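You operate a simulated robot arm through the tools that you are given. There is no shell and no other tool.

The job below is to be done with a simulated robot arm. You get a single attempt, and the scene is never put back.

## Task
Load the gold lids and drop one on the can in the slide.
Fine: the stack goes in the canner's lid socket; one lid only; bring the slide back to CAN IN; no drink, rollers untouched; the other cans stay.

It is judged by the outcome, as a careful person would: the job done as asked, and still so three seconds after it is handed in. It fails if anything else is knocked over, pushed out of place, dropped, spilled or broken. Lids that push on must go on centred and level and be pressed home; caps that screw on are set level and turned clockwise until they are tight.

## Robot
A 7-joint arm with a two-finger parallel gripper, fixed in place. Base frame: the origin is on the floor under the middle of its stand, x ahead of it, y to its left, z up; the work surface is at about z = 862. Units: mm, degrees, N and s.
With the tool pointing down near the work surface it reaches from about 300 to 700 mm from the base axis. Its first joint turns from -66.0 to 66.0 degrees. Payload 1.57 kg.
Tool frame: the origin (TCP) lies between the finger pads and is the grasp point; the fingertips stand 30 mm ahead of it; z points along the fingers, y is the line along which they close. Largest opening 110 mm; finger width 24, thickness 12; the body of the gripper, 48 by 112 mm, starts 78 mm behind the TCP.
Orientation is that of the tool frame in the base frame, as a unit quaternion [x, y, z, w]. With the fingers straight down and closing along the base's y, the tool's x points along the base's -x, its y along +y and its z along -z.

## Interface
- The arm moves only by the tool jog_arm. Its argument "steps" is a list of rows, each a list of 7 numbers: the shift along the tool's x, y, z in mm, then the turn, a rotation vector about the tool's x, y, z in degrees, then the closure in counts, from 0 (fully open) to 255 (shut). In form: [[dx, dy, dz, ax, ay, az, fingers], ...]. A call has 1 to 20 rows; each row shifts and turns the commanded pose from where the row before left it, along the tool's axes as they then stand. Rows are played at 5 a second. More than 50 mm and 8.6 degrees between two rows, or a gripper value outside its range, and nothing of the call is played. A pose out of reach is approached as far as the arm can. The call stops where the force on the tool passes 60 N (or 10 N more than at its start, if that is more) or the arm is blocked; 0.2 s more then pass. Each finger travels about 108 mm/s and halts on what it meets, pressing with about 32 N; the grip force reading is that of the motor and also rises with nothing between the fingers. The clock runs only during rows and for 0.2 s after the last one: add rows that do not move to give the fingers time. It gives the time, the measured TCP pose, the force on the tool (base axes), the opening and the grip force at its end, in the units of the frame above (readings bear some noise), with the torque about the TCP (base axes, N m) and any sound that the robot's microphone picked up, and new pictures: "views" is both (left out), scene, wrist or none.
- Cameras (640 x 400 px; columns grow to the right, rows downward): "scene" is fixed at [173.4, -398, 1400.8]; the picture's right is [0.68, -0.73, 0.00], its down [-0.44, -0.41, -0.80] and it looks along [0.58, 0.55, -0.60] (base axes); focal length 214 px, centre (320, 200). "wrist" rides on the gripper at [70, 16, -141] in the tool frame; the picture's right is [-0.23, 0.97, 0.00], its down [-0.86, -0.20, -0.48] and it looks along [-0.47, -0.11, 0.88] (tool axes); focal length 222 px, centre (320, 200). There is no depth. A picture from a camera that has moved, and an enlarged one, comes with that camera's place and axes in the base frame and with its lens.
- inspect(camera, box): a new picture of the part [left, top, right, bottom] of that camera's present view, enlarged. It takes no simulated time.
- sign_off(): hands the job in; it is judged then, once.

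Nothing tells you positions but the pictures and the camera data. Unless the task says otherwise, let go and move clear before handing in.

The tools are called after "Call:" as a command line: name --pt "numbers of a row" for each row, then --argument value for the rest, lists and objects as JSON in quotes. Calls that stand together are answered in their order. jog_arm: Moves the arm, as the interface text tells. Its arguments: {"type":"object","properties":{"steps":{"type":"array","items":{"type":"array","items":{"type":"number"}}},"views":{"type":"string","enum":["both","scene","wrist","none"]}},"required":["steps"]} The other tools are called the same way: inspect (camera, box) takes an enlarged picture of a part of a camera's view; sign_off () hands the job in.

At the start:

```text
time: 0.0
ee_pos: [426.2, -22.5, 1277.0]
orientation: [0.0, 1.0, 0.0, 0.0]
wrist_force: [-0.8, 0.2, 0.3]
moment: [-0.05, -0.03, 0.01]
opening: 110.0
grasp_force: 0.2
```

scene: 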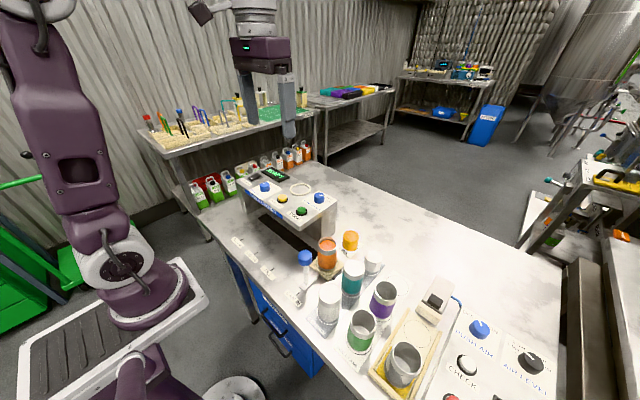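
wrist: 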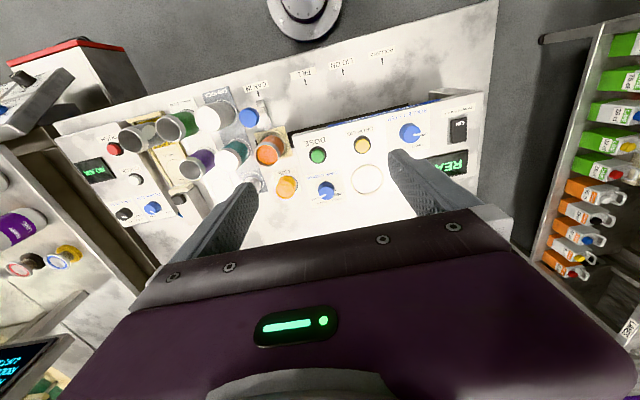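

I see a bench with a white canner (display, knobs, a ring-like lid socket), cans in several colours, and a row of position marks on the front edge. I'll enlarge the pictures before moving anything.

Call:
inspect --camera "scene" --box '[220, 150, 420, 275]'

Call:
inspect --camera "scene" --box '[290, 220, 450, 390]'

Call:
inspect --camera "wrist" --box '[280, 40, 500, 210]'

Call:
inspect --camera "wrist" --box '[50, 70, 300, 230]'

Call:
inspect --camera "scene" --box '[400, 270, 600, 400]'

```text
3.20 times, centred on (320, 212) of scene
camera zoom: at [173.4, -398.0, 1400.8], right [0.68, -0.73, 0.0], down [-0.44, -0.41, -0.8], along [0.58, 0.55, -0.6], focal length 686 px, centre (320, 160)
```

zoom: 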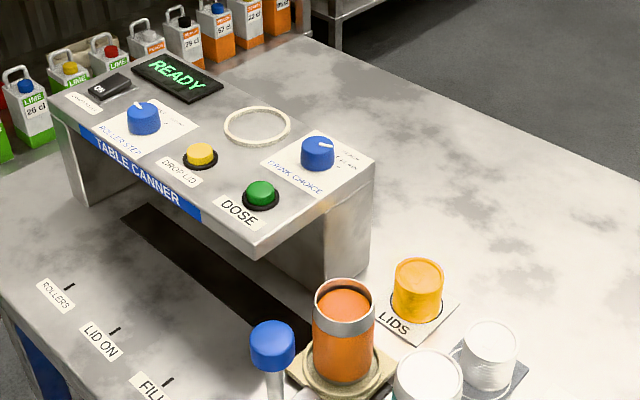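

```text
2.35 times, centred on (370, 305) of scene
camera zoom: at [173.4, -398.0, 1400.8], right [0.68, -0.73, 0.0], down [-0.44, -0.41, -0.8], along [0.58, 0.55, -0.6], focal length 505 px, centre (202, -47)
```

zoom: 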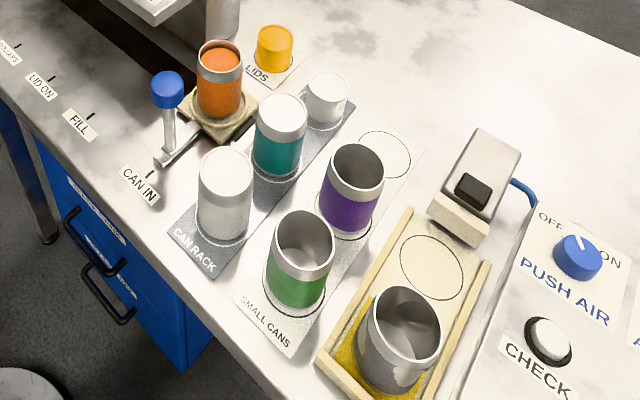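

```text
2.35 times, centred on (390, 125) of wrist
camera zoom: at [355.3, -6.7, 1418.8], right [0.23, 0.97, 0.0], down [0.86, -0.2, 0.48], along [0.47, -0.11, -0.88], focal length 523 px, centre (155, 376)
```

zoom: 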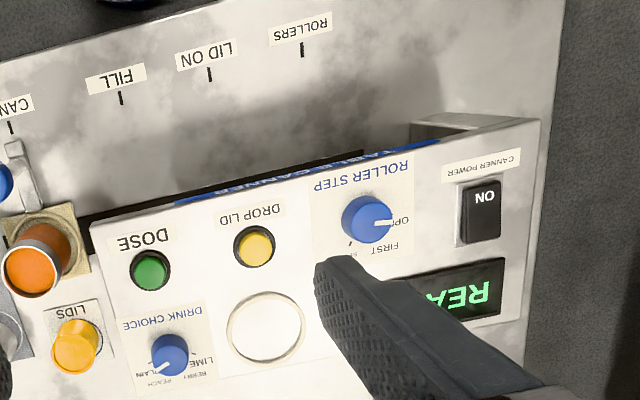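

```text
2.50 times, centred on (175, 150) of wrist
camera zoom: at [355.3, -6.7, 1418.8], right [0.23, 0.97, 0.0], down [0.86, -0.2, 0.48], along [0.47, -0.11, -0.88], focal length 555 px, centre (682, 325)
```

zoom: 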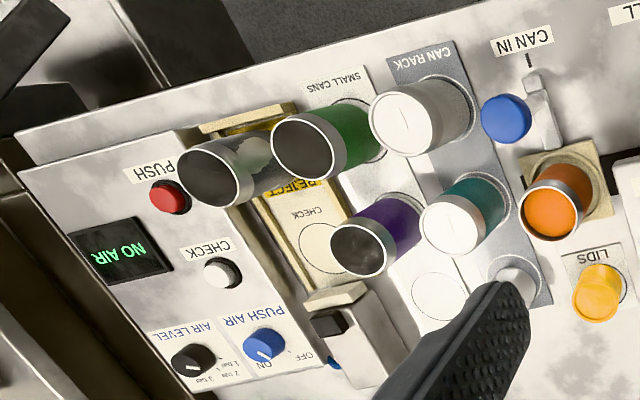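

```text
3.08 times, centred on (500, 335) of scene
camera zoom: at [173.4, -398.0, 1400.8], right [0.68, -0.73, 0.0], down [-0.44, -0.41, -0.8], along [0.58, 0.55, -0.6], focal length 660 px, centre (-234, -215)
```

zoom: 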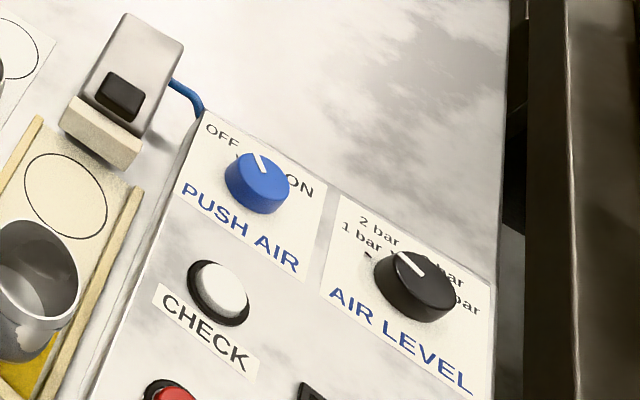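

The gold lid stack is on the LIDS pad at about (580, -145), with its top near z 910. The socket ring is on the canner top at about (551, 46, 1006), and the slide holds the orange can at (467, -147), with its handle knob at about (386, -147, 985). I'll move above the lid stack to look closer.

Call:
jog_arm --pt "-30 -24 20 0 0 0 0" --pt "-31 -25 25 0 0 0 0" --pt "-31 -25 25 0 0 0 0" --pt "-31 -25 25 0 0 0 0" --pt "-30 -24 25 0 0 0 0" --pt "0 0 20 0 0 0 0" --pt "0 0 0 0 0 0 0" --views "both"

```text
time: 1.6
ee_pos: [580.4, -146.0, 1136.4]
orientation: [0.0, 1.0, 0.0, 0.0]
wrist_force: [-0.2, 0.0, -1.1]
moment: [0.02, -0.01, 0.01]
opening: 109.7
grasp_force: 0.0
camera wrist: at [509.7, -129.7, 1278.4], right [0.23, 0.97, 0.0], down [0.85, -0.2, 0.48], along [0.47, -0.11, -0.88], focal length 222 px, centre (320, 200)
```

scene: 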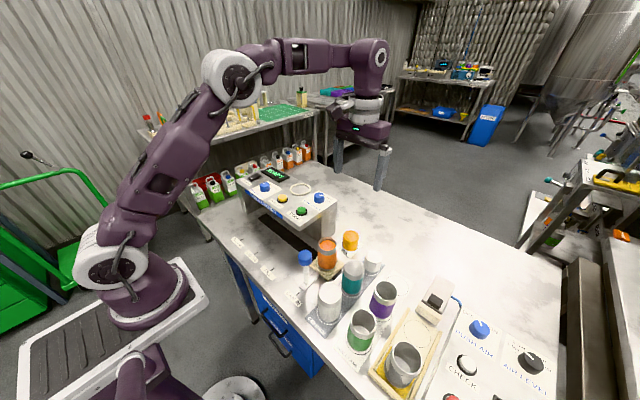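
wrist: 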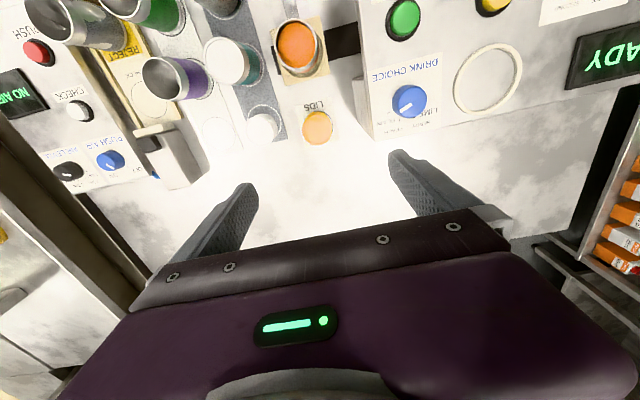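

Call:
inspect --camera "wrist" --box '[240, 10, 400, 160]'

Call:
inspect --camera "wrist" --box '[360, 10, 560, 140]'

Call:
inspect --camera "scene" --box '[320, 220, 390, 280]'

Call:
inspect --camera "scene" --box '[270, 165, 340, 225]'

```text
2.67 times, centred on (320, 85) of wrist
camera zoom: at [509.7, -129.7, 1278.4], right [0.23, 0.97, 0.0], down [0.85, -0.2, 0.48], along [0.47, -0.11, -0.88], focal length 592 px, centre (320, 507)
```

zoom: 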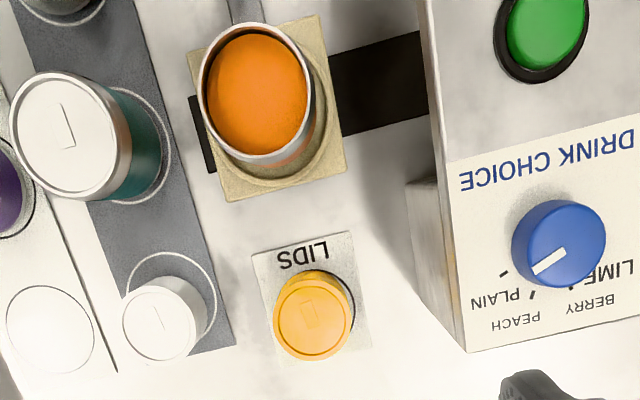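

```text
3.08 times, centred on (460, 75) of wrist
camera zoom: at [509.7, -129.7, 1278.4], right [0.23, 0.97, 0.0], down [0.85, -0.2, 0.48], along [0.47, -0.11, -0.88], focal length 684 px, centre (-111, 585)
```

zoom: 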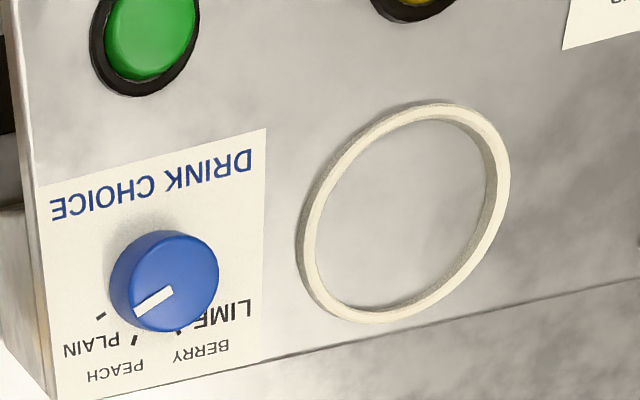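

```text
6.67 times, centred on (355, 250) of scene
camera zoom: at [173.4, -398.0, 1400.8], right [0.68, -0.73, 0.0], down [-0.44, -0.41, -0.8], along [0.58, 0.55, -0.6], focal length 1430 px, centre (87, -133)
```

zoom: 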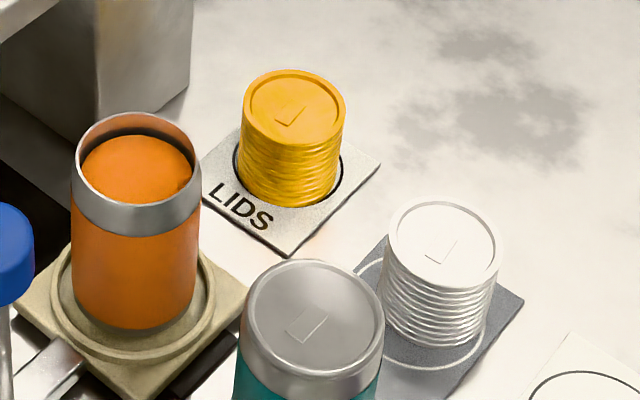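

```text
6.67 times, centred on (305, 195) of scene
camera zoom: at [173.4, -398.0, 1400.8], right [0.68, -0.73, 0.0], down [-0.44, -0.41, -0.8], along [0.58, 0.55, -0.6], focal length 1430 px, centre (420, 233)
```

zoom: 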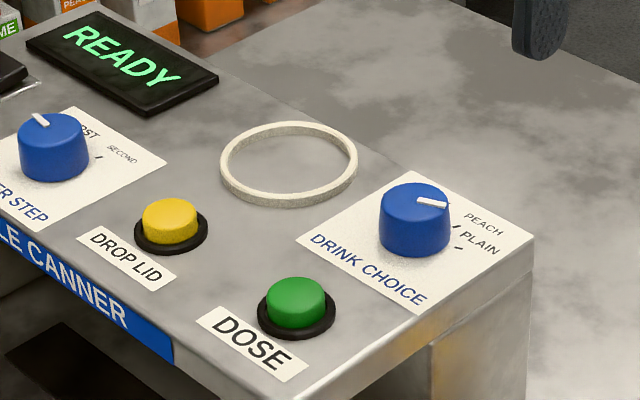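

The stack is single gold lids piled up, about 50 mm across and 40 mm tall. The socket ring has about 57 mm inside it, and the slide can is already full of orange drink, so the slide must move gently. I'll part-close the fingers to clear the canner's side and lower to just above the stack to centre on it.

Call:
jog_arm --pt "0 0 0 0 0 0 70" --pt "0 0 35 0 0 0 70" --pt "0 0 35 0 0 0 70" --pt "0 0 35 0 0 0 70" --pt "0 0 35 0 0 0 70" --pt "0 0 30 0 0 0 70" --pt "0 0 0 0 0 0 70" --views "both"

Call:
inspect --camera "wrist" --box '[200, 80, 440, 240]'

Call:
inspect --camera "scene" --box '[310, 190, 400, 270]'

```text
time: 3.2
ee_pos: [578.9, -146.3, 966.8]
orientation: [0.0, 1.0, 0.0, 0.0]
wrist_force: [0.4, -0.2, -0.6]
moment: [0.02, -0.04, -0.01]
opening: 79.8
grasp_force: 0.1
camera wrist: at [508.0, -129.2, 1109.2], right [0.23, 0.97, 0.0], down [0.85, -0.2, 0.48], along [0.47, -0.11, -0.88], focal length 222 px, centre (320, 200)
```

scene: 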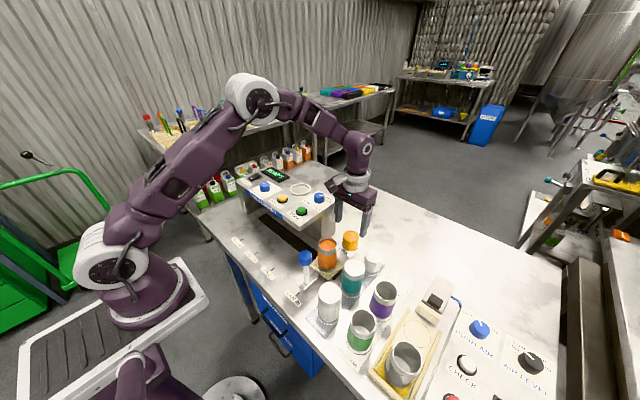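
wrist: 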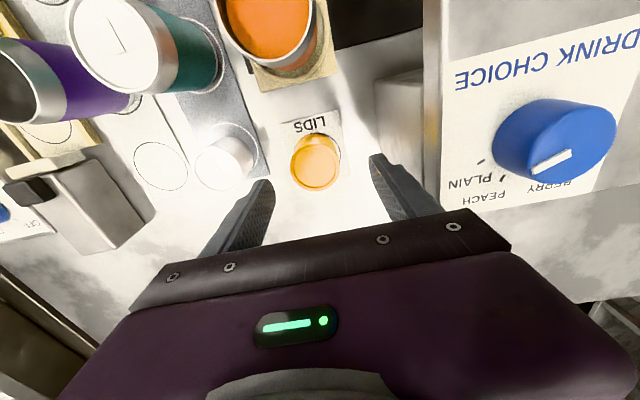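

```text
2.50 times, centred on (320, 160) of wrist
camera zoom: at [508.0, -129.2, 1109.2], right [0.23, 0.97, 0.0], down [0.85, -0.2, 0.48], along [0.47, -0.11, -0.88], focal length 555 px, centre (320, 300)
```

zoom: 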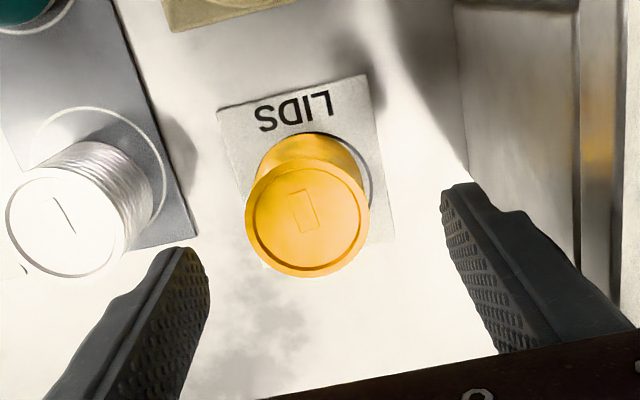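

```text
5.00 times, centred on (355, 230) of scene
camera zoom: at [173.4, -398.0, 1400.8], right [0.68, -0.73, 0.0], down [-0.44, -0.41, -0.8], along [0.58, 0.55, -0.6], focal length 1072 px, centre (145, 50)
```

zoom: 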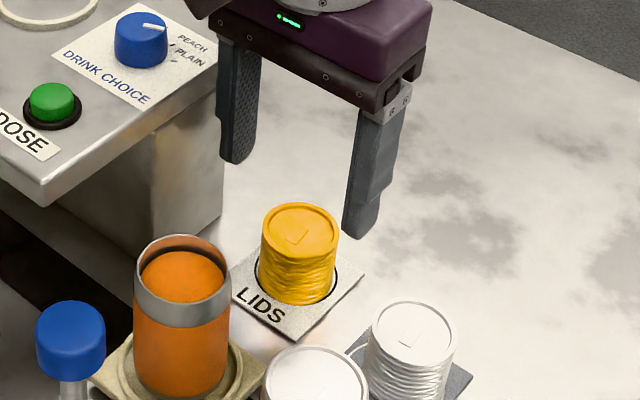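

The stack is about 5 mm to the -y side of the tool axis and 1–2 mm further out. I'll shift over it and lower the tips to just above its top.

Call:
jog_arm --pt "-0.7 -2.5 0 0 0 0 70" --pt "-0.7 -2.5 5 0 0 0 70" --pt "0 0 10 0 0 0 70" --pt "0 0 5 0 0 0 70" --pt "0 0 0 0 0 0 70" --views "both"

Call:
inspect --camera "wrist" --box '[200, 80, 440, 240]'

Call:
inspect --camera "scene" --box '[310, 190, 400, 270]'

```text
time: 4.4
ee_pos: [579.9, -149.8, 946.0]
orientation: [0.0, 1.0, 0.001, 0.0]
wrist_force: [-0.1, -0.1, 0.3]
moment: [0.02, 0.01, -0.05]
opening: 80.0
grasp_force: 0.0
camera wrist: at [509.4, -134.3, 1089.0], right [0.23, 0.97, 0.0], down [0.86, -0.2, 0.48], along [0.47, -0.11, -0.88], focal length 222 px, centre (320, 200)
```

scene: 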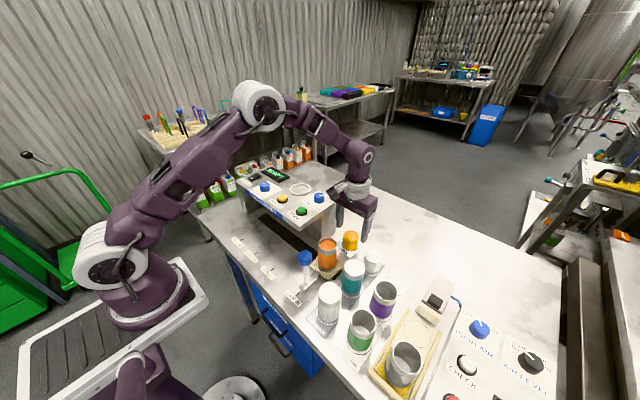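
wrist: 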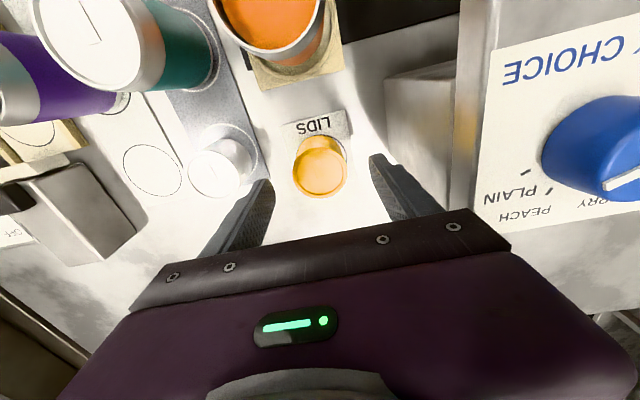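

```text
2.50 times, centred on (320, 160) of wrist
camera zoom: at [509.4, -134.3, 1089.0], right [0.23, 0.97, 0.0], down [0.86, -0.2, 0.48], along [0.47, -0.11, -0.88], focal length 555 px, centre (320, 300)
```

zoom: 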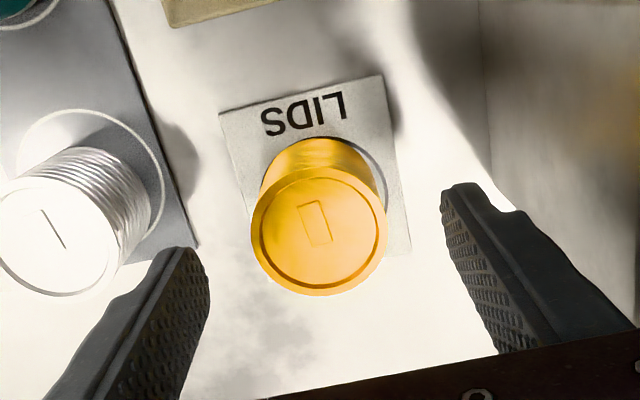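

```text
5.00 times, centred on (355, 230) of scene
camera zoom: at [173.4, -398.0, 1400.8], right [0.68, -0.73, 0.0], down [-0.44, -0.41, -0.8], along [0.58, 0.55, -0.6], focal length 1072 px, centre (145, 50)
```

zoom: 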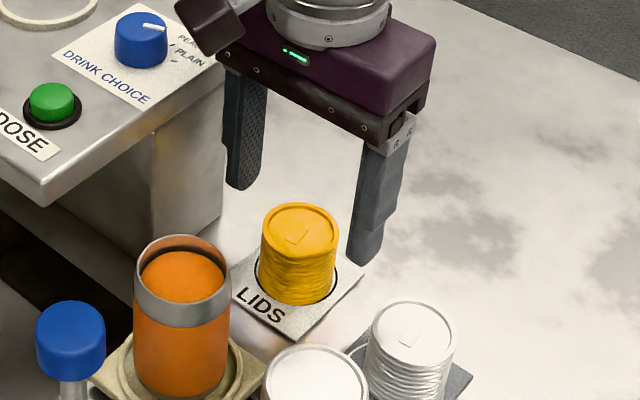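

The stack is now centred between the fingers. I'll lower until the tips are about 11 mm above the pad, which keeps them above the socket ring later, then close gently.

Call:
jog_arm --pt "0 0 10 0 0 0 70" --pt "0 0 10 0 0 0 70" --pt "0 0 10 0 0 0 70" --pt "0 0 8 0 0 0 70" --pt "0 0 3 0 0 0 70" --pt "0 0 0 0 0 0 100" --pt "0 0 0 0 0 0 120" --pt "0 0 0 0 0 0 128" --views "both"

Call:
inspect --camera "wrist" --box '[200, 80, 440, 240]'

Call:
inspect --camera "scene" --box '[310, 190, 400, 270]'

```text
time: 6.2
ee_pos: [578.7, -150.6, 905.0]
orientation: [-0.001, 1.0, 0.0, 0.0]
wrist_force: [-0.2, 0.2, 0.3]
moment: [0.0, -0.03, -0.01]
opening: 54.6
grasp_force: 0.1
camera wrist: at [509.9, -134.8, 1047.7], right [0.23, 0.97, 0.0], down [0.86, -0.2, 0.48], along [0.47, -0.11, -0.88], focal length 222 px, centre (320, 200)
```

scene: 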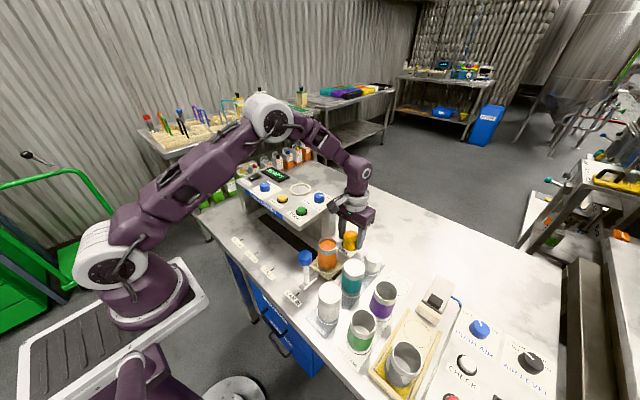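
wrist: 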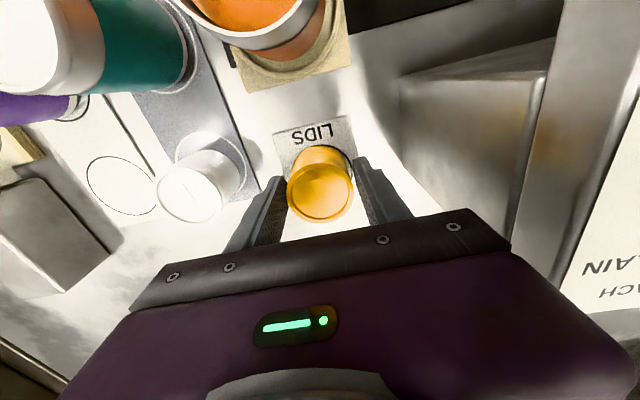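

```text
2.50 times, centred on (320, 160) of wrist
camera zoom: at [509.9, -134.8, 1047.7], right [0.23, 0.97, 0.0], down [0.86, -0.2, 0.48], along [0.47, -0.11, -0.88], focal length 555 px, centre (320, 300)
```

zoom: 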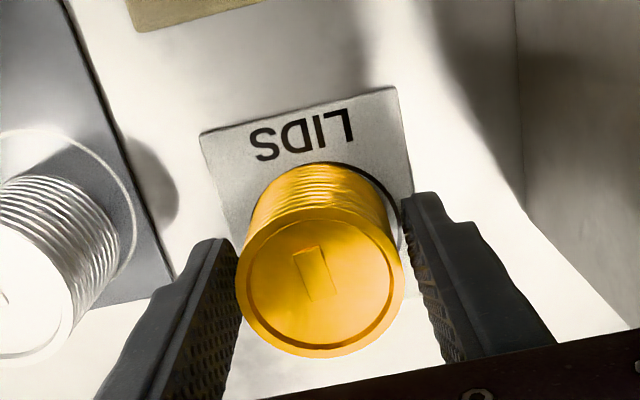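

```text
5.00 times, centred on (355, 230) of scene
camera zoom: at [173.4, -398.0, 1400.8], right [0.68, -0.73, 0.0], down [-0.44, -0.41, -0.8], along [0.58, 0.55, -0.6], focal length 1072 px, centre (145, 50)
```

zoom: 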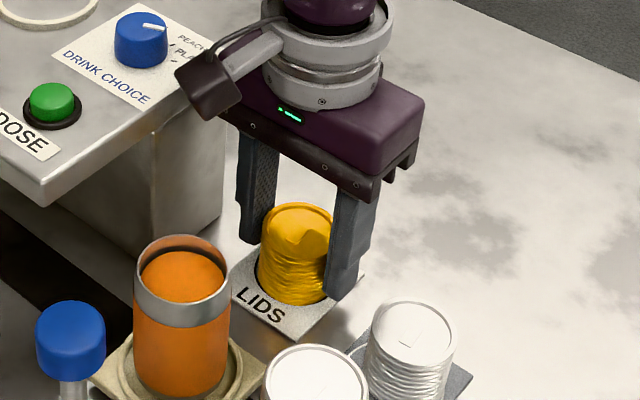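

The stack is well centred between the fingers. I'll close in small steps.

Call:
jog_arm --pt "0 0 0 0 0 0 132" --pt "0 0 0 0 0 0 136" --pt "0 0 0 0 0 0 139" --pt "0 0 0 0 0 0 142" --pt "0 0 0 0 0 0 145" --pt "0 0 0 0 0 0 148" --pt "0 0 0 0 0 0 148" --views "wrist"

Call:
inspect --camera "wrist" --box '[200, 80, 440, 240]'

Call:
inspect --camera "scene" --box '[310, 190, 400, 270]'

```text
time: 7.8
ee_pos: [581.1, -151.3, 905.0]
orientation: [0.0, 1.0, 0.0, 0.0]
wrist_force: [0.2, 0.1, 0.8]
moment: [0.03, 0.0, 0.0]
opening: 46.9
grasp_force: 10.8
camera wrist: at [509.9, -134.8, 1047.7], right [0.23, 0.97, 0.0], down [0.86, -0.2, 0.48], along [0.47, -0.11, -0.88], focal length 222 px, centre (320, 200)
```

wrist: 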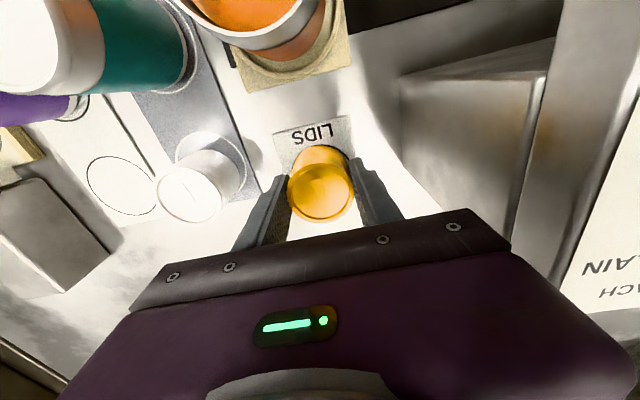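

```text
2.50 times, centred on (320, 160) of wrist
camera zoom: at [509.9, -134.8, 1047.7], right [0.23, 0.97, 0.0], down [0.86, -0.2, 0.48], along [0.47, -0.11, -0.88], focal length 555 px, centre (320, 300)
```

zoom: 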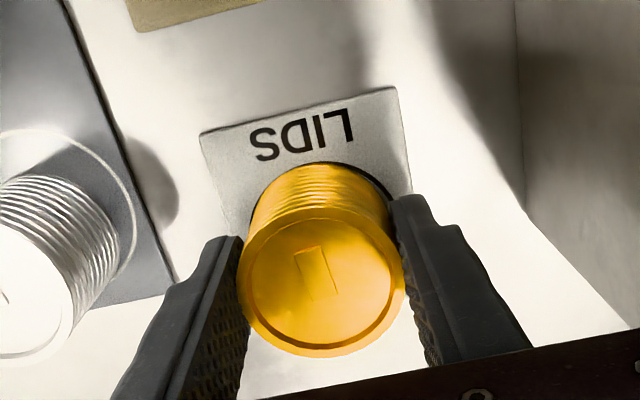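

```text
5.00 times, centred on (355, 230) of scene
camera zoom: at [173.4, -398.0, 1400.8], right [0.68, -0.73, 0.0], down [-0.44, -0.41, -0.8], along [0.58, 0.55, -0.6], focal length 1072 px, centre (145, 50)
```

zoom: 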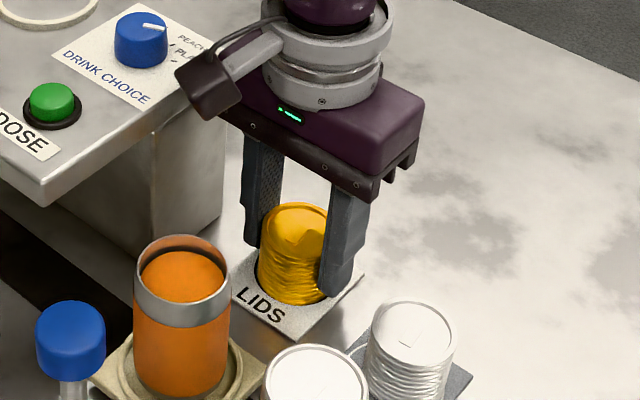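

The stack is gripped at about 47 mm with 11 N. I'll firm the grip slightly and test-lift it 20 mm to see whether all the lids come along.

Call:
jog_arm --pt "0 0 0 0 0 0 155" --pt "0 0 0 0 0 0 162" --pt "0 0 -5 0 0 0 162" --pt "0 0 -5 0 0 0 162" --pt "0 0 -10 0 0 0 162" --pt "0 0 0 0 0 0 162" --views "wrist"

Call:
inspect --camera "wrist" --box '[200, 80, 440, 240]'

Call:
inspect --camera "scene" --box '[320, 200, 400, 270]'

```text
time: 9.2
ee_pos: [581.8, -151.4, 925.4]
orientation: [0.0, 1.0, 0.0, -0.001]
wrist_force: [0.5, -0.1, -0.8]
moment: [0.04, 0.02, 0.01]
opening: 46.2
grasp_force: 32.5
camera wrist: at [509.6, -134.8, 1068.1], right [0.23, 0.97, 0.0], down [0.85, -0.2, 0.48], along [0.47, -0.11, -0.88], focal length 222 px, centre (320, 200)
```

wrist: 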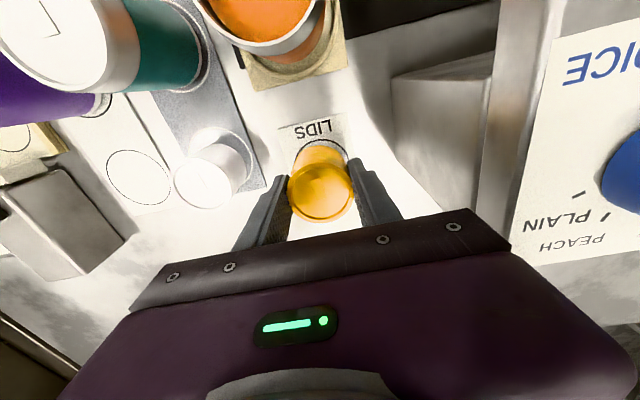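

```text
2.50 times, centred on (320, 160) of wrist
camera zoom: at [509.6, -134.8, 1068.1], right [0.23, 0.97, 0.0], down [0.85, -0.2, 0.48], along [0.47, -0.11, -0.88], focal length 555 px, centre (320, 300)
```

zoom: 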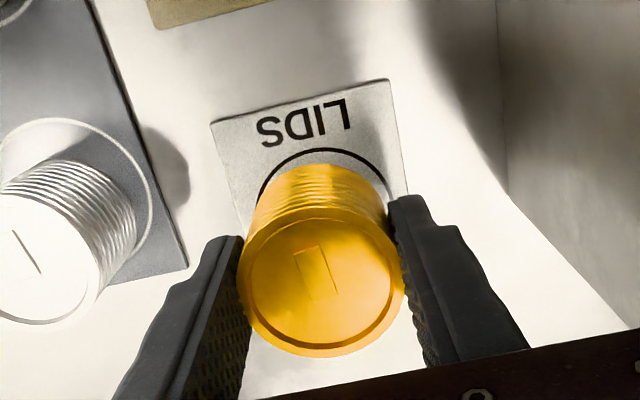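

```text
5.71 times, centred on (360, 235) of scene
camera zoom: at [173.4, -398.0, 1400.8], right [0.68, -0.73, 0.0], down [-0.44, -0.41, -0.8], along [0.58, 0.55, -0.6], focal length 1226 px, centre (91, 0)
```

zoom: 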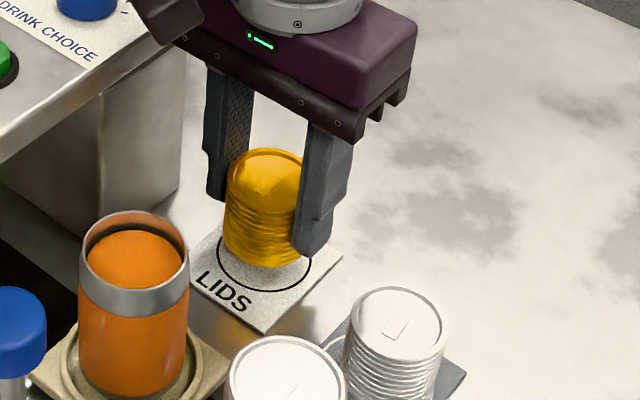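

The whole stack lifts as one piece and stays level. I'll raise it well above the canner's knobs and carry it over to the socket ring at about (549, 42).

Call:
jog_arm --pt "0 0 -30 0 0 0 162" --pt "0 0 -35 0 0 0 162" --pt "0 0 -40 0 0 0 162" --pt "0 0 -40 0 0 0 162" --pt "0 0 -30 0 0 0 162" --pt "0 0 -9 0 0 0 162" --pt "3 17.5 0 0 0 0 162" --pt "5 30 0 0 0 0 162" --pt "6 35 0 0 0 0 162" --pt "6 35 0 0 0 0 162" --pt "5.6 35 0 0 0 0 162" --pt "4 25 0 0 0 0 162" --pt "2 15 0 0 0 0 162" --pt "0 0 0 0 0 0 162" --pt "0 0 0 0 0 0 162" --views "both"

Call:
inspect --camera "wrist" --box '[220, 80, 460, 240]'

Call:
inspect --camera "scene" --box '[250, 120, 370, 220]'

```text
time: 12.4
ee_pos: [548.6, 41.9, 1109.6]
orientation: [0.0, 1.0, -0.001, 0.0]
wrist_force: [-0.8, 0.5, -0.7]
moment: [0.0, 0.01, 0.02]
opening: 45.9
grasp_force: 31.9
camera wrist: at [478.2, 58.1, 1252.1], right [0.23, 0.97, 0.0], down [0.86, -0.2, 0.48], along [0.47, -0.11, -0.88], focal length 222 px, centre (320, 200)
```

scene: 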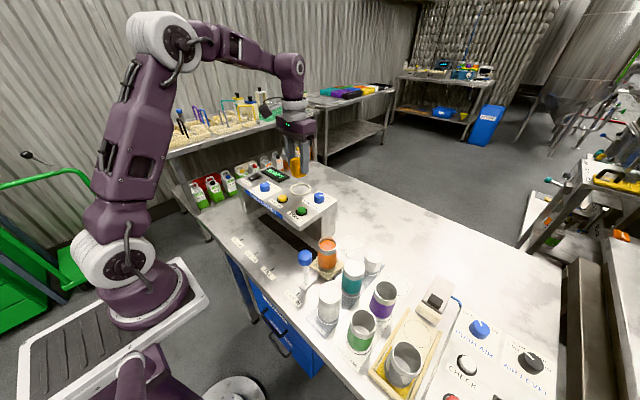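
wrist: 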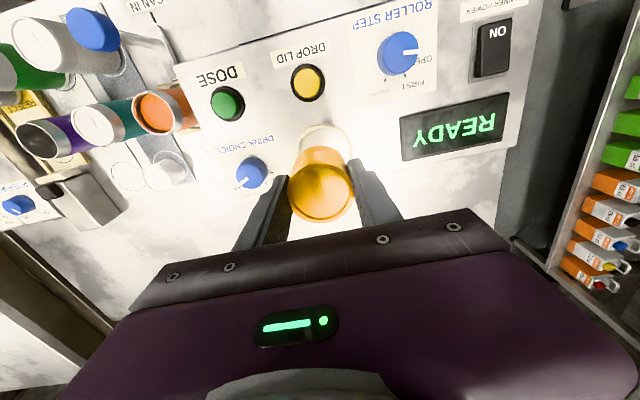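

```text
2.50 times, centred on (340, 160) of wrist
camera zoom: at [478.2, 58.1, 1252.1], right [0.23, 0.97, 0.0], down [0.86, -0.2, 0.48], along [0.47, -0.11, -0.88], focal length 555 px, centre (270, 300)
```

zoom: 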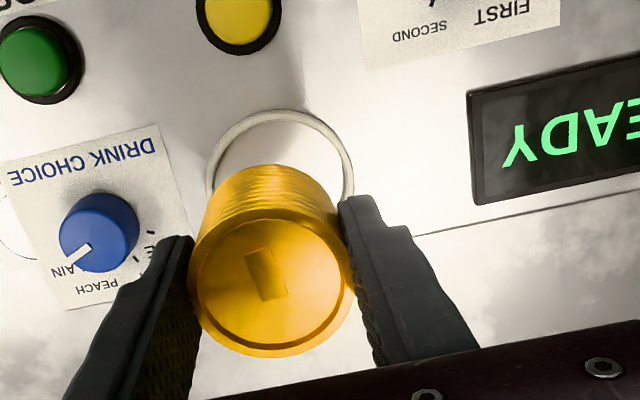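

```text
4.00 times, centred on (310, 170) of scene
camera zoom: at [173.4, -398.0, 1400.8], right [0.68, -0.73, 0.0], down [-0.44, -0.41, -0.8], along [0.58, 0.55, -0.6], focal length 858 px, centre (360, 320)
```

zoom: 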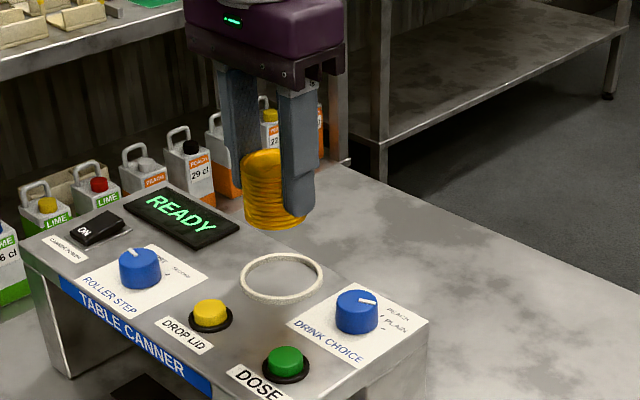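

The stack is held upright just above the socket. I'll zoom in to measure the ring's offset relative to the tool axis.

Call:
inspect --camera "wrist" --box '[290, 110, 370, 160]'

Call:
inspect --camera "scene" --box '[295, 150, 355, 200]'

```text
8.00 times, centred on (330, 135) of wrist
camera zoom: at [478.2, 58.1, 1252.1], right [0.23, 0.97, 0.0], down [0.86, -0.2, 0.48], along [0.47, -0.11, -0.88], focal length 1777 px, centre (240, 720)
```

zoom: 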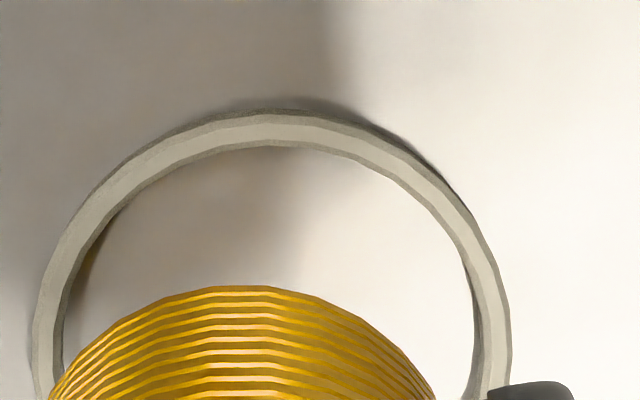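

```text
8.00 times, centred on (325, 175) of scene
camera zoom: at [173.4, -398.0, 1400.8], right [0.68, -0.73, 0.0], down [-0.44, -0.41, -0.8], along [0.58, 0.55, -0.6], focal length 1716 px, centre (280, 400)
```

zoom: 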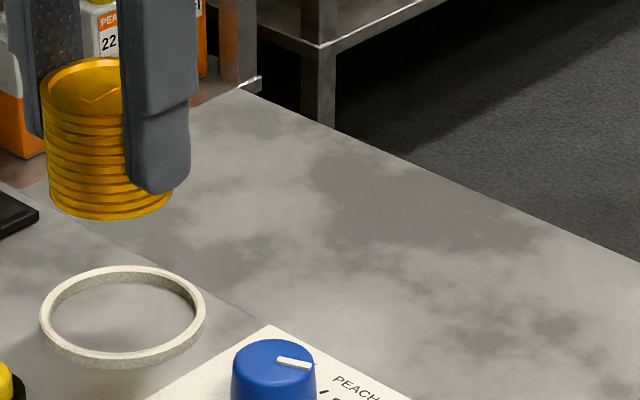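

I put the ring centre at about (552.5, 45) with its top near z 1011. I'll shift 4 mm outward and 3 mm left, then lower until the stack bottom is about 10 mm above the ring.

Call:
jog_arm --pt "-4 3 8 0 0 0 162" --pt "0 0 15 0 0 0 162" --pt "0 0 15 0 0 0 162" --pt "0 0 9 0 0 0 162" --pt "0 0 0 0 0 0 162" --views "both"

Call:
inspect --camera "wrist" --box '[272, 130, 368, 190]'

Call:
inspect --camera "scene" --box '[270, 150, 334, 204]'

```text
time: 13.6
ee_pos: [552.1, 43.3, 1063.2]
orientation: [0.0, 1.0, 0.0, 0.0]
wrist_force: [-0.1, -0.1, 0.3]
moment: [-0.01, 0.0, 0.01]
opening: 46.1
grasp_force: 32.0
camera wrist: at [481.8, 60.7, 1205.3], right [0.23, 0.97, 0.0], down [0.86, -0.2, 0.48], along [0.47, -0.11, -0.88], focal length 222 px, centre (320, 200)
```

scene: 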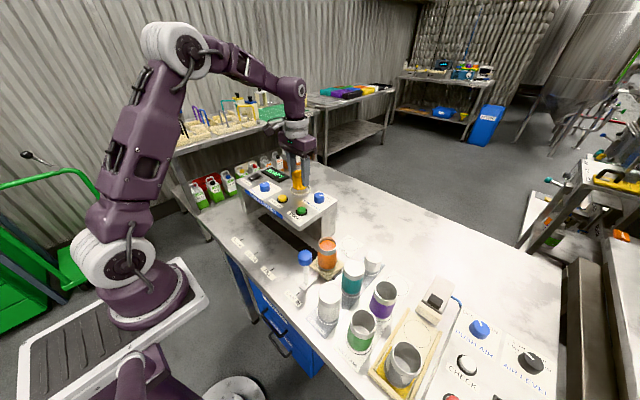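
wrist: 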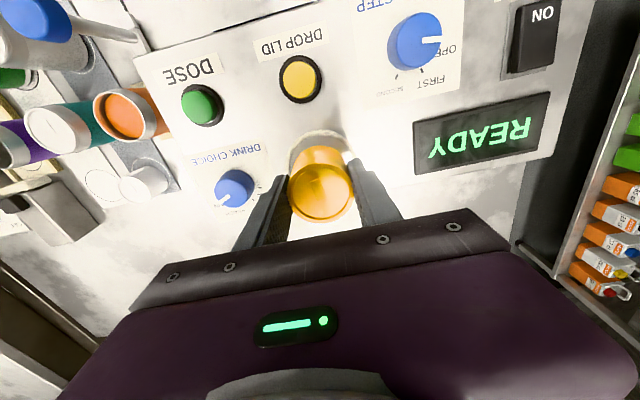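

```text
6.67 times, centred on (320, 160) of wrist
camera zoom: at [481.8, 60.7, 1205.3], right [0.23, 0.97, 0.0], down [0.86, -0.2, 0.48], along [0.47, -0.11, -0.88], focal length 1481 px, centre (320, 467)
```

zoom: 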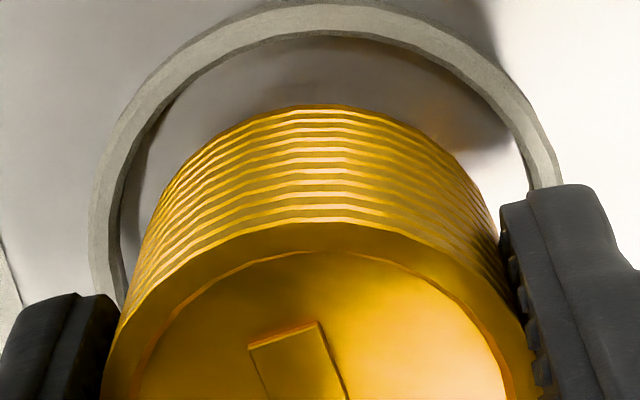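

```text
7.41 times, centred on (302, 177) of scene
camera zoom: at [173.4, -398.0, 1400.8], right [0.68, -0.73, 0.0], down [-0.44, -0.41, -0.8], along [0.58, 0.55, -0.6], focal length 1589 px, centre (453, 370)
```

zoom: 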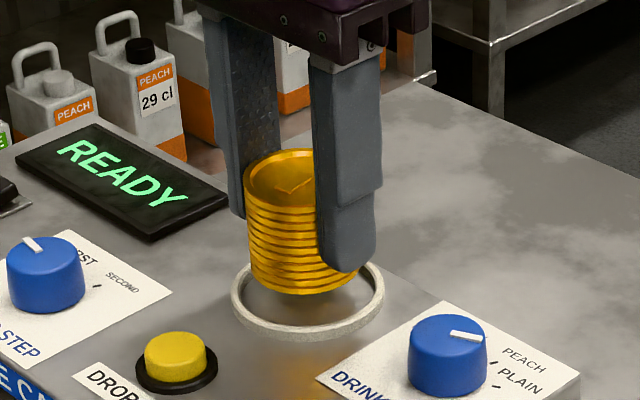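

Alignment looks within 1–2 mm. I'll zoom in on both views once more before lowering.

Call:
inspect --camera "scene" --box '[288, 166, 328, 200]'

Call:
inspect --camera "wrist" --box '[280, 125, 360, 175]'

```text
11.76 times, centred on (308, 183) of scene
camera zoom: at [173.4, -398.0, 1400.8], right [0.68, -0.73, 0.0], down [-0.44, -0.41, -0.8], along [0.58, 0.55, -0.6], focal length 2523 px, centre (461, 400)
```

zoom: 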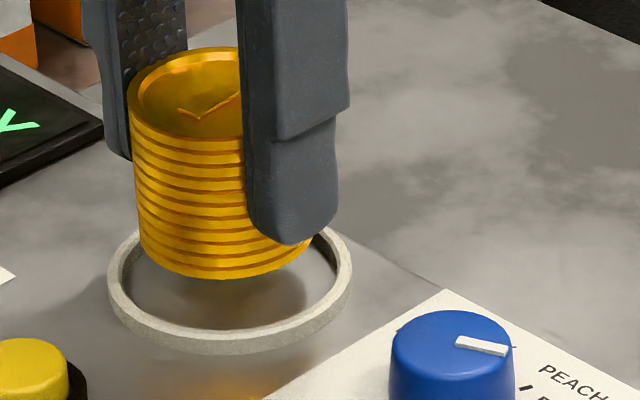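

```text
8.00 times, centred on (320, 150) of wrist
camera zoom: at [481.8, 60.7, 1205.3], right [0.23, 0.97, 0.0], down [0.86, -0.2, 0.48], along [0.47, -0.11, -0.88], focal length 1777 px, centre (320, 600)
```

zoom: 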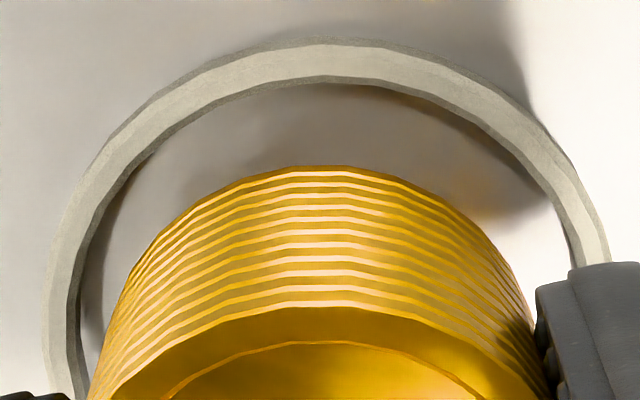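

The stack and ring are aligned to within about 1 mm. I'll lower it most of the way into the ring.

Call:
jog_arm --pt "0.5 0.3 3 0 0 0 162" --pt "0 0 3 0 0 0 162" --pt "0 0 3 0 0 0 162" --pt "0 0 3 0 0 0 162" --pt "0 0 0 0 0 0 162" --views "none"

Call:
inspect --camera "scene" --box '[288, 166, 328, 200]'

Call:
inspect --camera "wrist" --box '[280, 125, 360, 175]'

```text
time: 14.8
ee_pos: [552.1, 44.9, 1050.5]
orientation: [0.0, 1.0, 0.0, 0.0]
wrist_force: [0.0, -0.6, 0.3]
moment: [-0.01, -0.04, -0.01]
opening: 45.9
grasp_force: 31.7
```

```text
11.76 times, centred on (308, 183) of scene
camera zoom: at [173.4, -398.0, 1400.8], right [0.68, -0.73, 0.0], down [-0.44, -0.41, -0.8], along [0.58, 0.55, -0.6], focal length 2523 px, centre (461, 400)
```

zoom: 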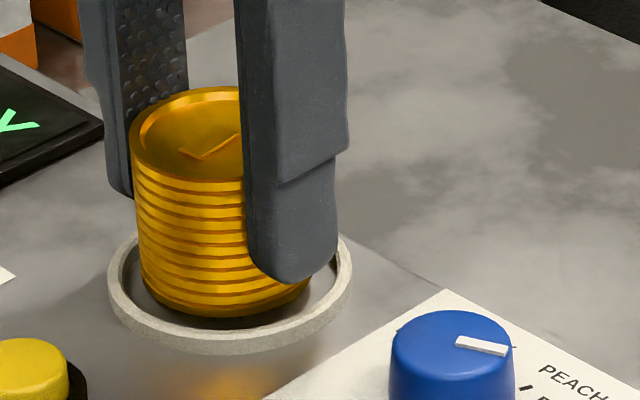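

```text
8.00 times, centred on (320, 150) of wrist
camera zoom: at [481.5, 61.0, 1192.9], right [0.23, 0.97, 0.0], down [0.86, -0.2, 0.48], along [0.47, -0.11, -0.88], focal length 1777 px, centre (320, 600)
```

zoom: 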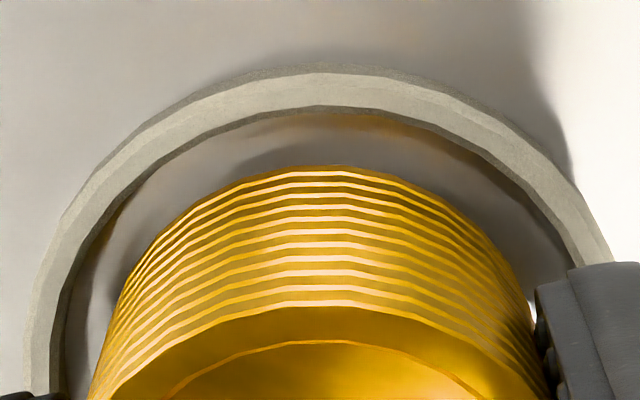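

The stack is now entering the ring. I'll lower in small steps and watch the force.

Call:
jog_arm --pt "0 0 1 0 0 0 162" --pt "0 0 1 0 0 0 162" --pt "0 0 0 0 0 0 162" --views "none"

Call:
inspect --camera "scene" --box '[288, 166, 328, 200]'

```text
time: 15.6
ee_pos: [551.8, 44.1, 1049.7]
orientation: [0.001, 1.0, 0.0, 0.0]
wrist_force: [-0.4, 0.7, -0.6]
moment: [-0.01, 0.02, 0.01]
opening: 46.3
grasp_force: 31.7
```

```text
11.76 times, centred on (308, 183) of scene
camera zoom: at [173.4, -398.0, 1400.8], right [0.68, -0.73, 0.0], down [-0.44, -0.41, -0.8], along [0.58, 0.55, -0.6], focal length 2523 px, centre (461, 400)
```

zoom: 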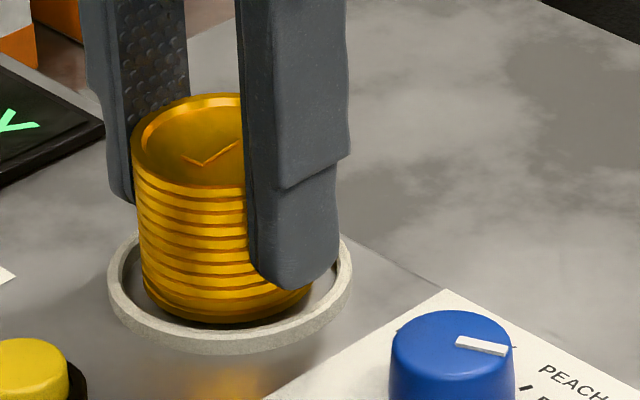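

Call:
jog_arm --pt "0 0 1 0 0 0 162" --pt "0 0 0.7 0 0 0 162" --pt "0 0 0 0 0 0 162" --views "none"

Call:
inspect --camera "scene" --box '[288, 166, 328, 200]'

```text
time: 16.4
ee_pos: [551.6, 44.2, 1047.4]
orientation: [0.0, 1.0, -0.001, 0.0]
wrist_force: [-0.5, -0.4, 0.2]
moment: [0.01, 0.0, 0.01]
opening: 46.2
grasp_force: 32.1
```

```text
11.76 times, centred on (308, 183) of scene
camera zoom: at [173.4, -398.0, 1400.8], right [0.68, -0.73, 0.0], down [-0.44, -0.41, -0.8], along [0.58, 0.55, -0.6], focal length 2523 px, centre (461, 400)
```

zoom: 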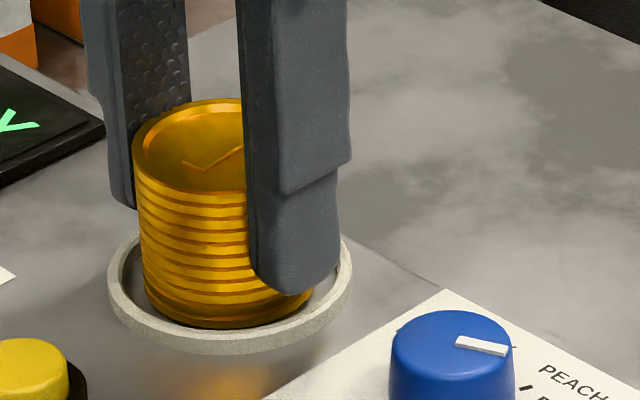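

There's no contact yet. I estimate about 1.5 mm to go and will continue in fine steps.

Call:
jog_arm --pt "0 0 0.5 0 0 0 162" --pt "0 0 0.5 0 0 0 162" --pt "0 0 0 0 0 0 162" --views "none"

```text
time: 17.2
ee_pos: [552.9, 43.4, 1046.4]
orientation: [0.0, 1.0, 0.0, 0.0]
wrist_force: [-0.3, 0.0, -0.8]
moment: [0.04, -0.01, -0.01]
opening: 46.1
grasp_force: 31.9
```

Call:
jog_arm --pt "0 0 0.5 0 0 0 162" --pt "0 0 0 0 0 0 162" --views "none"

Call:
inspect --camera "scene" --box '[288, 166, 328, 200]'

Call:
inspect --camera "wrist" --box '[280, 125, 360, 175]'

```text
time: 17.8
ee_pos: [552.9, 46.1, 1045.5]
orientation: [0.0, 1.0, 0.0, 0.001]
wrist_force: [0.2, 0.1, -0.4]
moment: [0.0, 0.0, -0.01]
opening: 46.1
grasp_force: 32.2
```

```text
11.76 times, centred on (308, 183) of scene
camera zoom: at [173.4, -398.0, 1400.8], right [0.68, -0.73, 0.0], down [-0.44, -0.41, -0.8], along [0.58, 0.55, -0.6], focal length 2523 px, centre (461, 400)
```

zoom: 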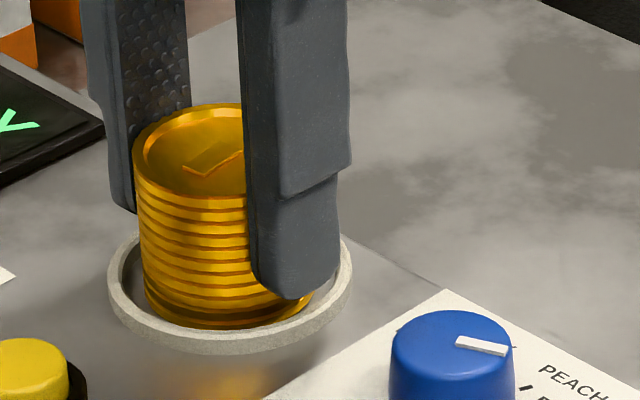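

```text
8.00 times, centred on (320, 150) of wrist
camera zoom: at [481.9, 60.8, 1187.8], right [0.23, 0.97, 0.0], down [0.86, -0.2, 0.48], along [0.47, -0.11, -0.88], focal length 1777 px, centre (320, 600)
```

zoom: 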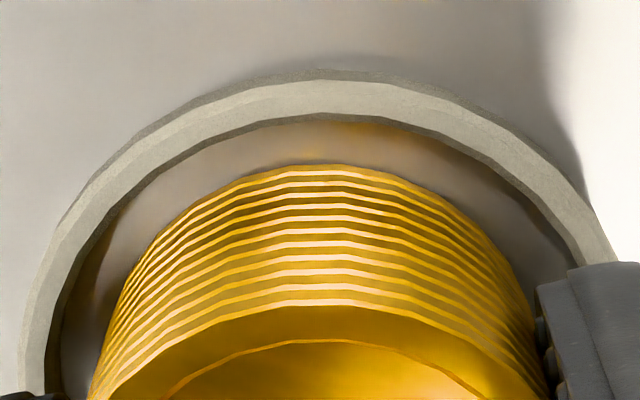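

Call:
jog_arm --pt "0 0 0.5 0 0 0 162" --pt "0 0 0 0 0 0 162" --views "none"

```text
time: 18.4
ee_pos: [552.2, 44.8, 1044.8]
orientation: [0.001, 1.0, -0.001, 0.0]
wrist_force: [-0.1, 0.1, -0.1]
moment: [-0.01, 0.02, -0.01]
opening: 46.0
grasp_force: 32.1
```

Call:
jog_arm --pt "0 0 0.5 0 0 0 162" --pt "0 0 0 0 0 0 162" --views "none"

Call:
inspect --camera "scene" --box '[288, 166, 328, 200]'

```text
time: 19.0
ee_pos: [552.9, 45.0, 1045.4]
orientation: [0.001, 1.0, 0.0, 0.0]
wrist_force: [-1.2, 0.2, 3.8]
moment: [0.0, 0.0, -0.01]
opening: 46.2
grasp_force: 31.8
```

```text
11.76 times, centred on (308, 183) of scene
camera zoom: at [173.3, -398.0, 1400.8], right [0.68, -0.73, 0.0], down [-0.44, -0.41, -0.8], along [0.58, 0.55, -0.6], focal length 2523 px, centre (461, 400)
```

zoom: 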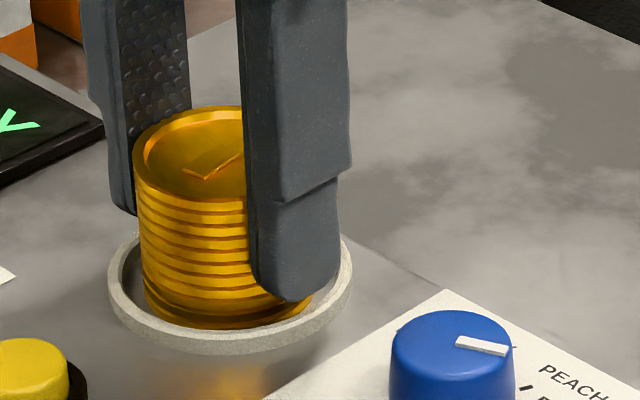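

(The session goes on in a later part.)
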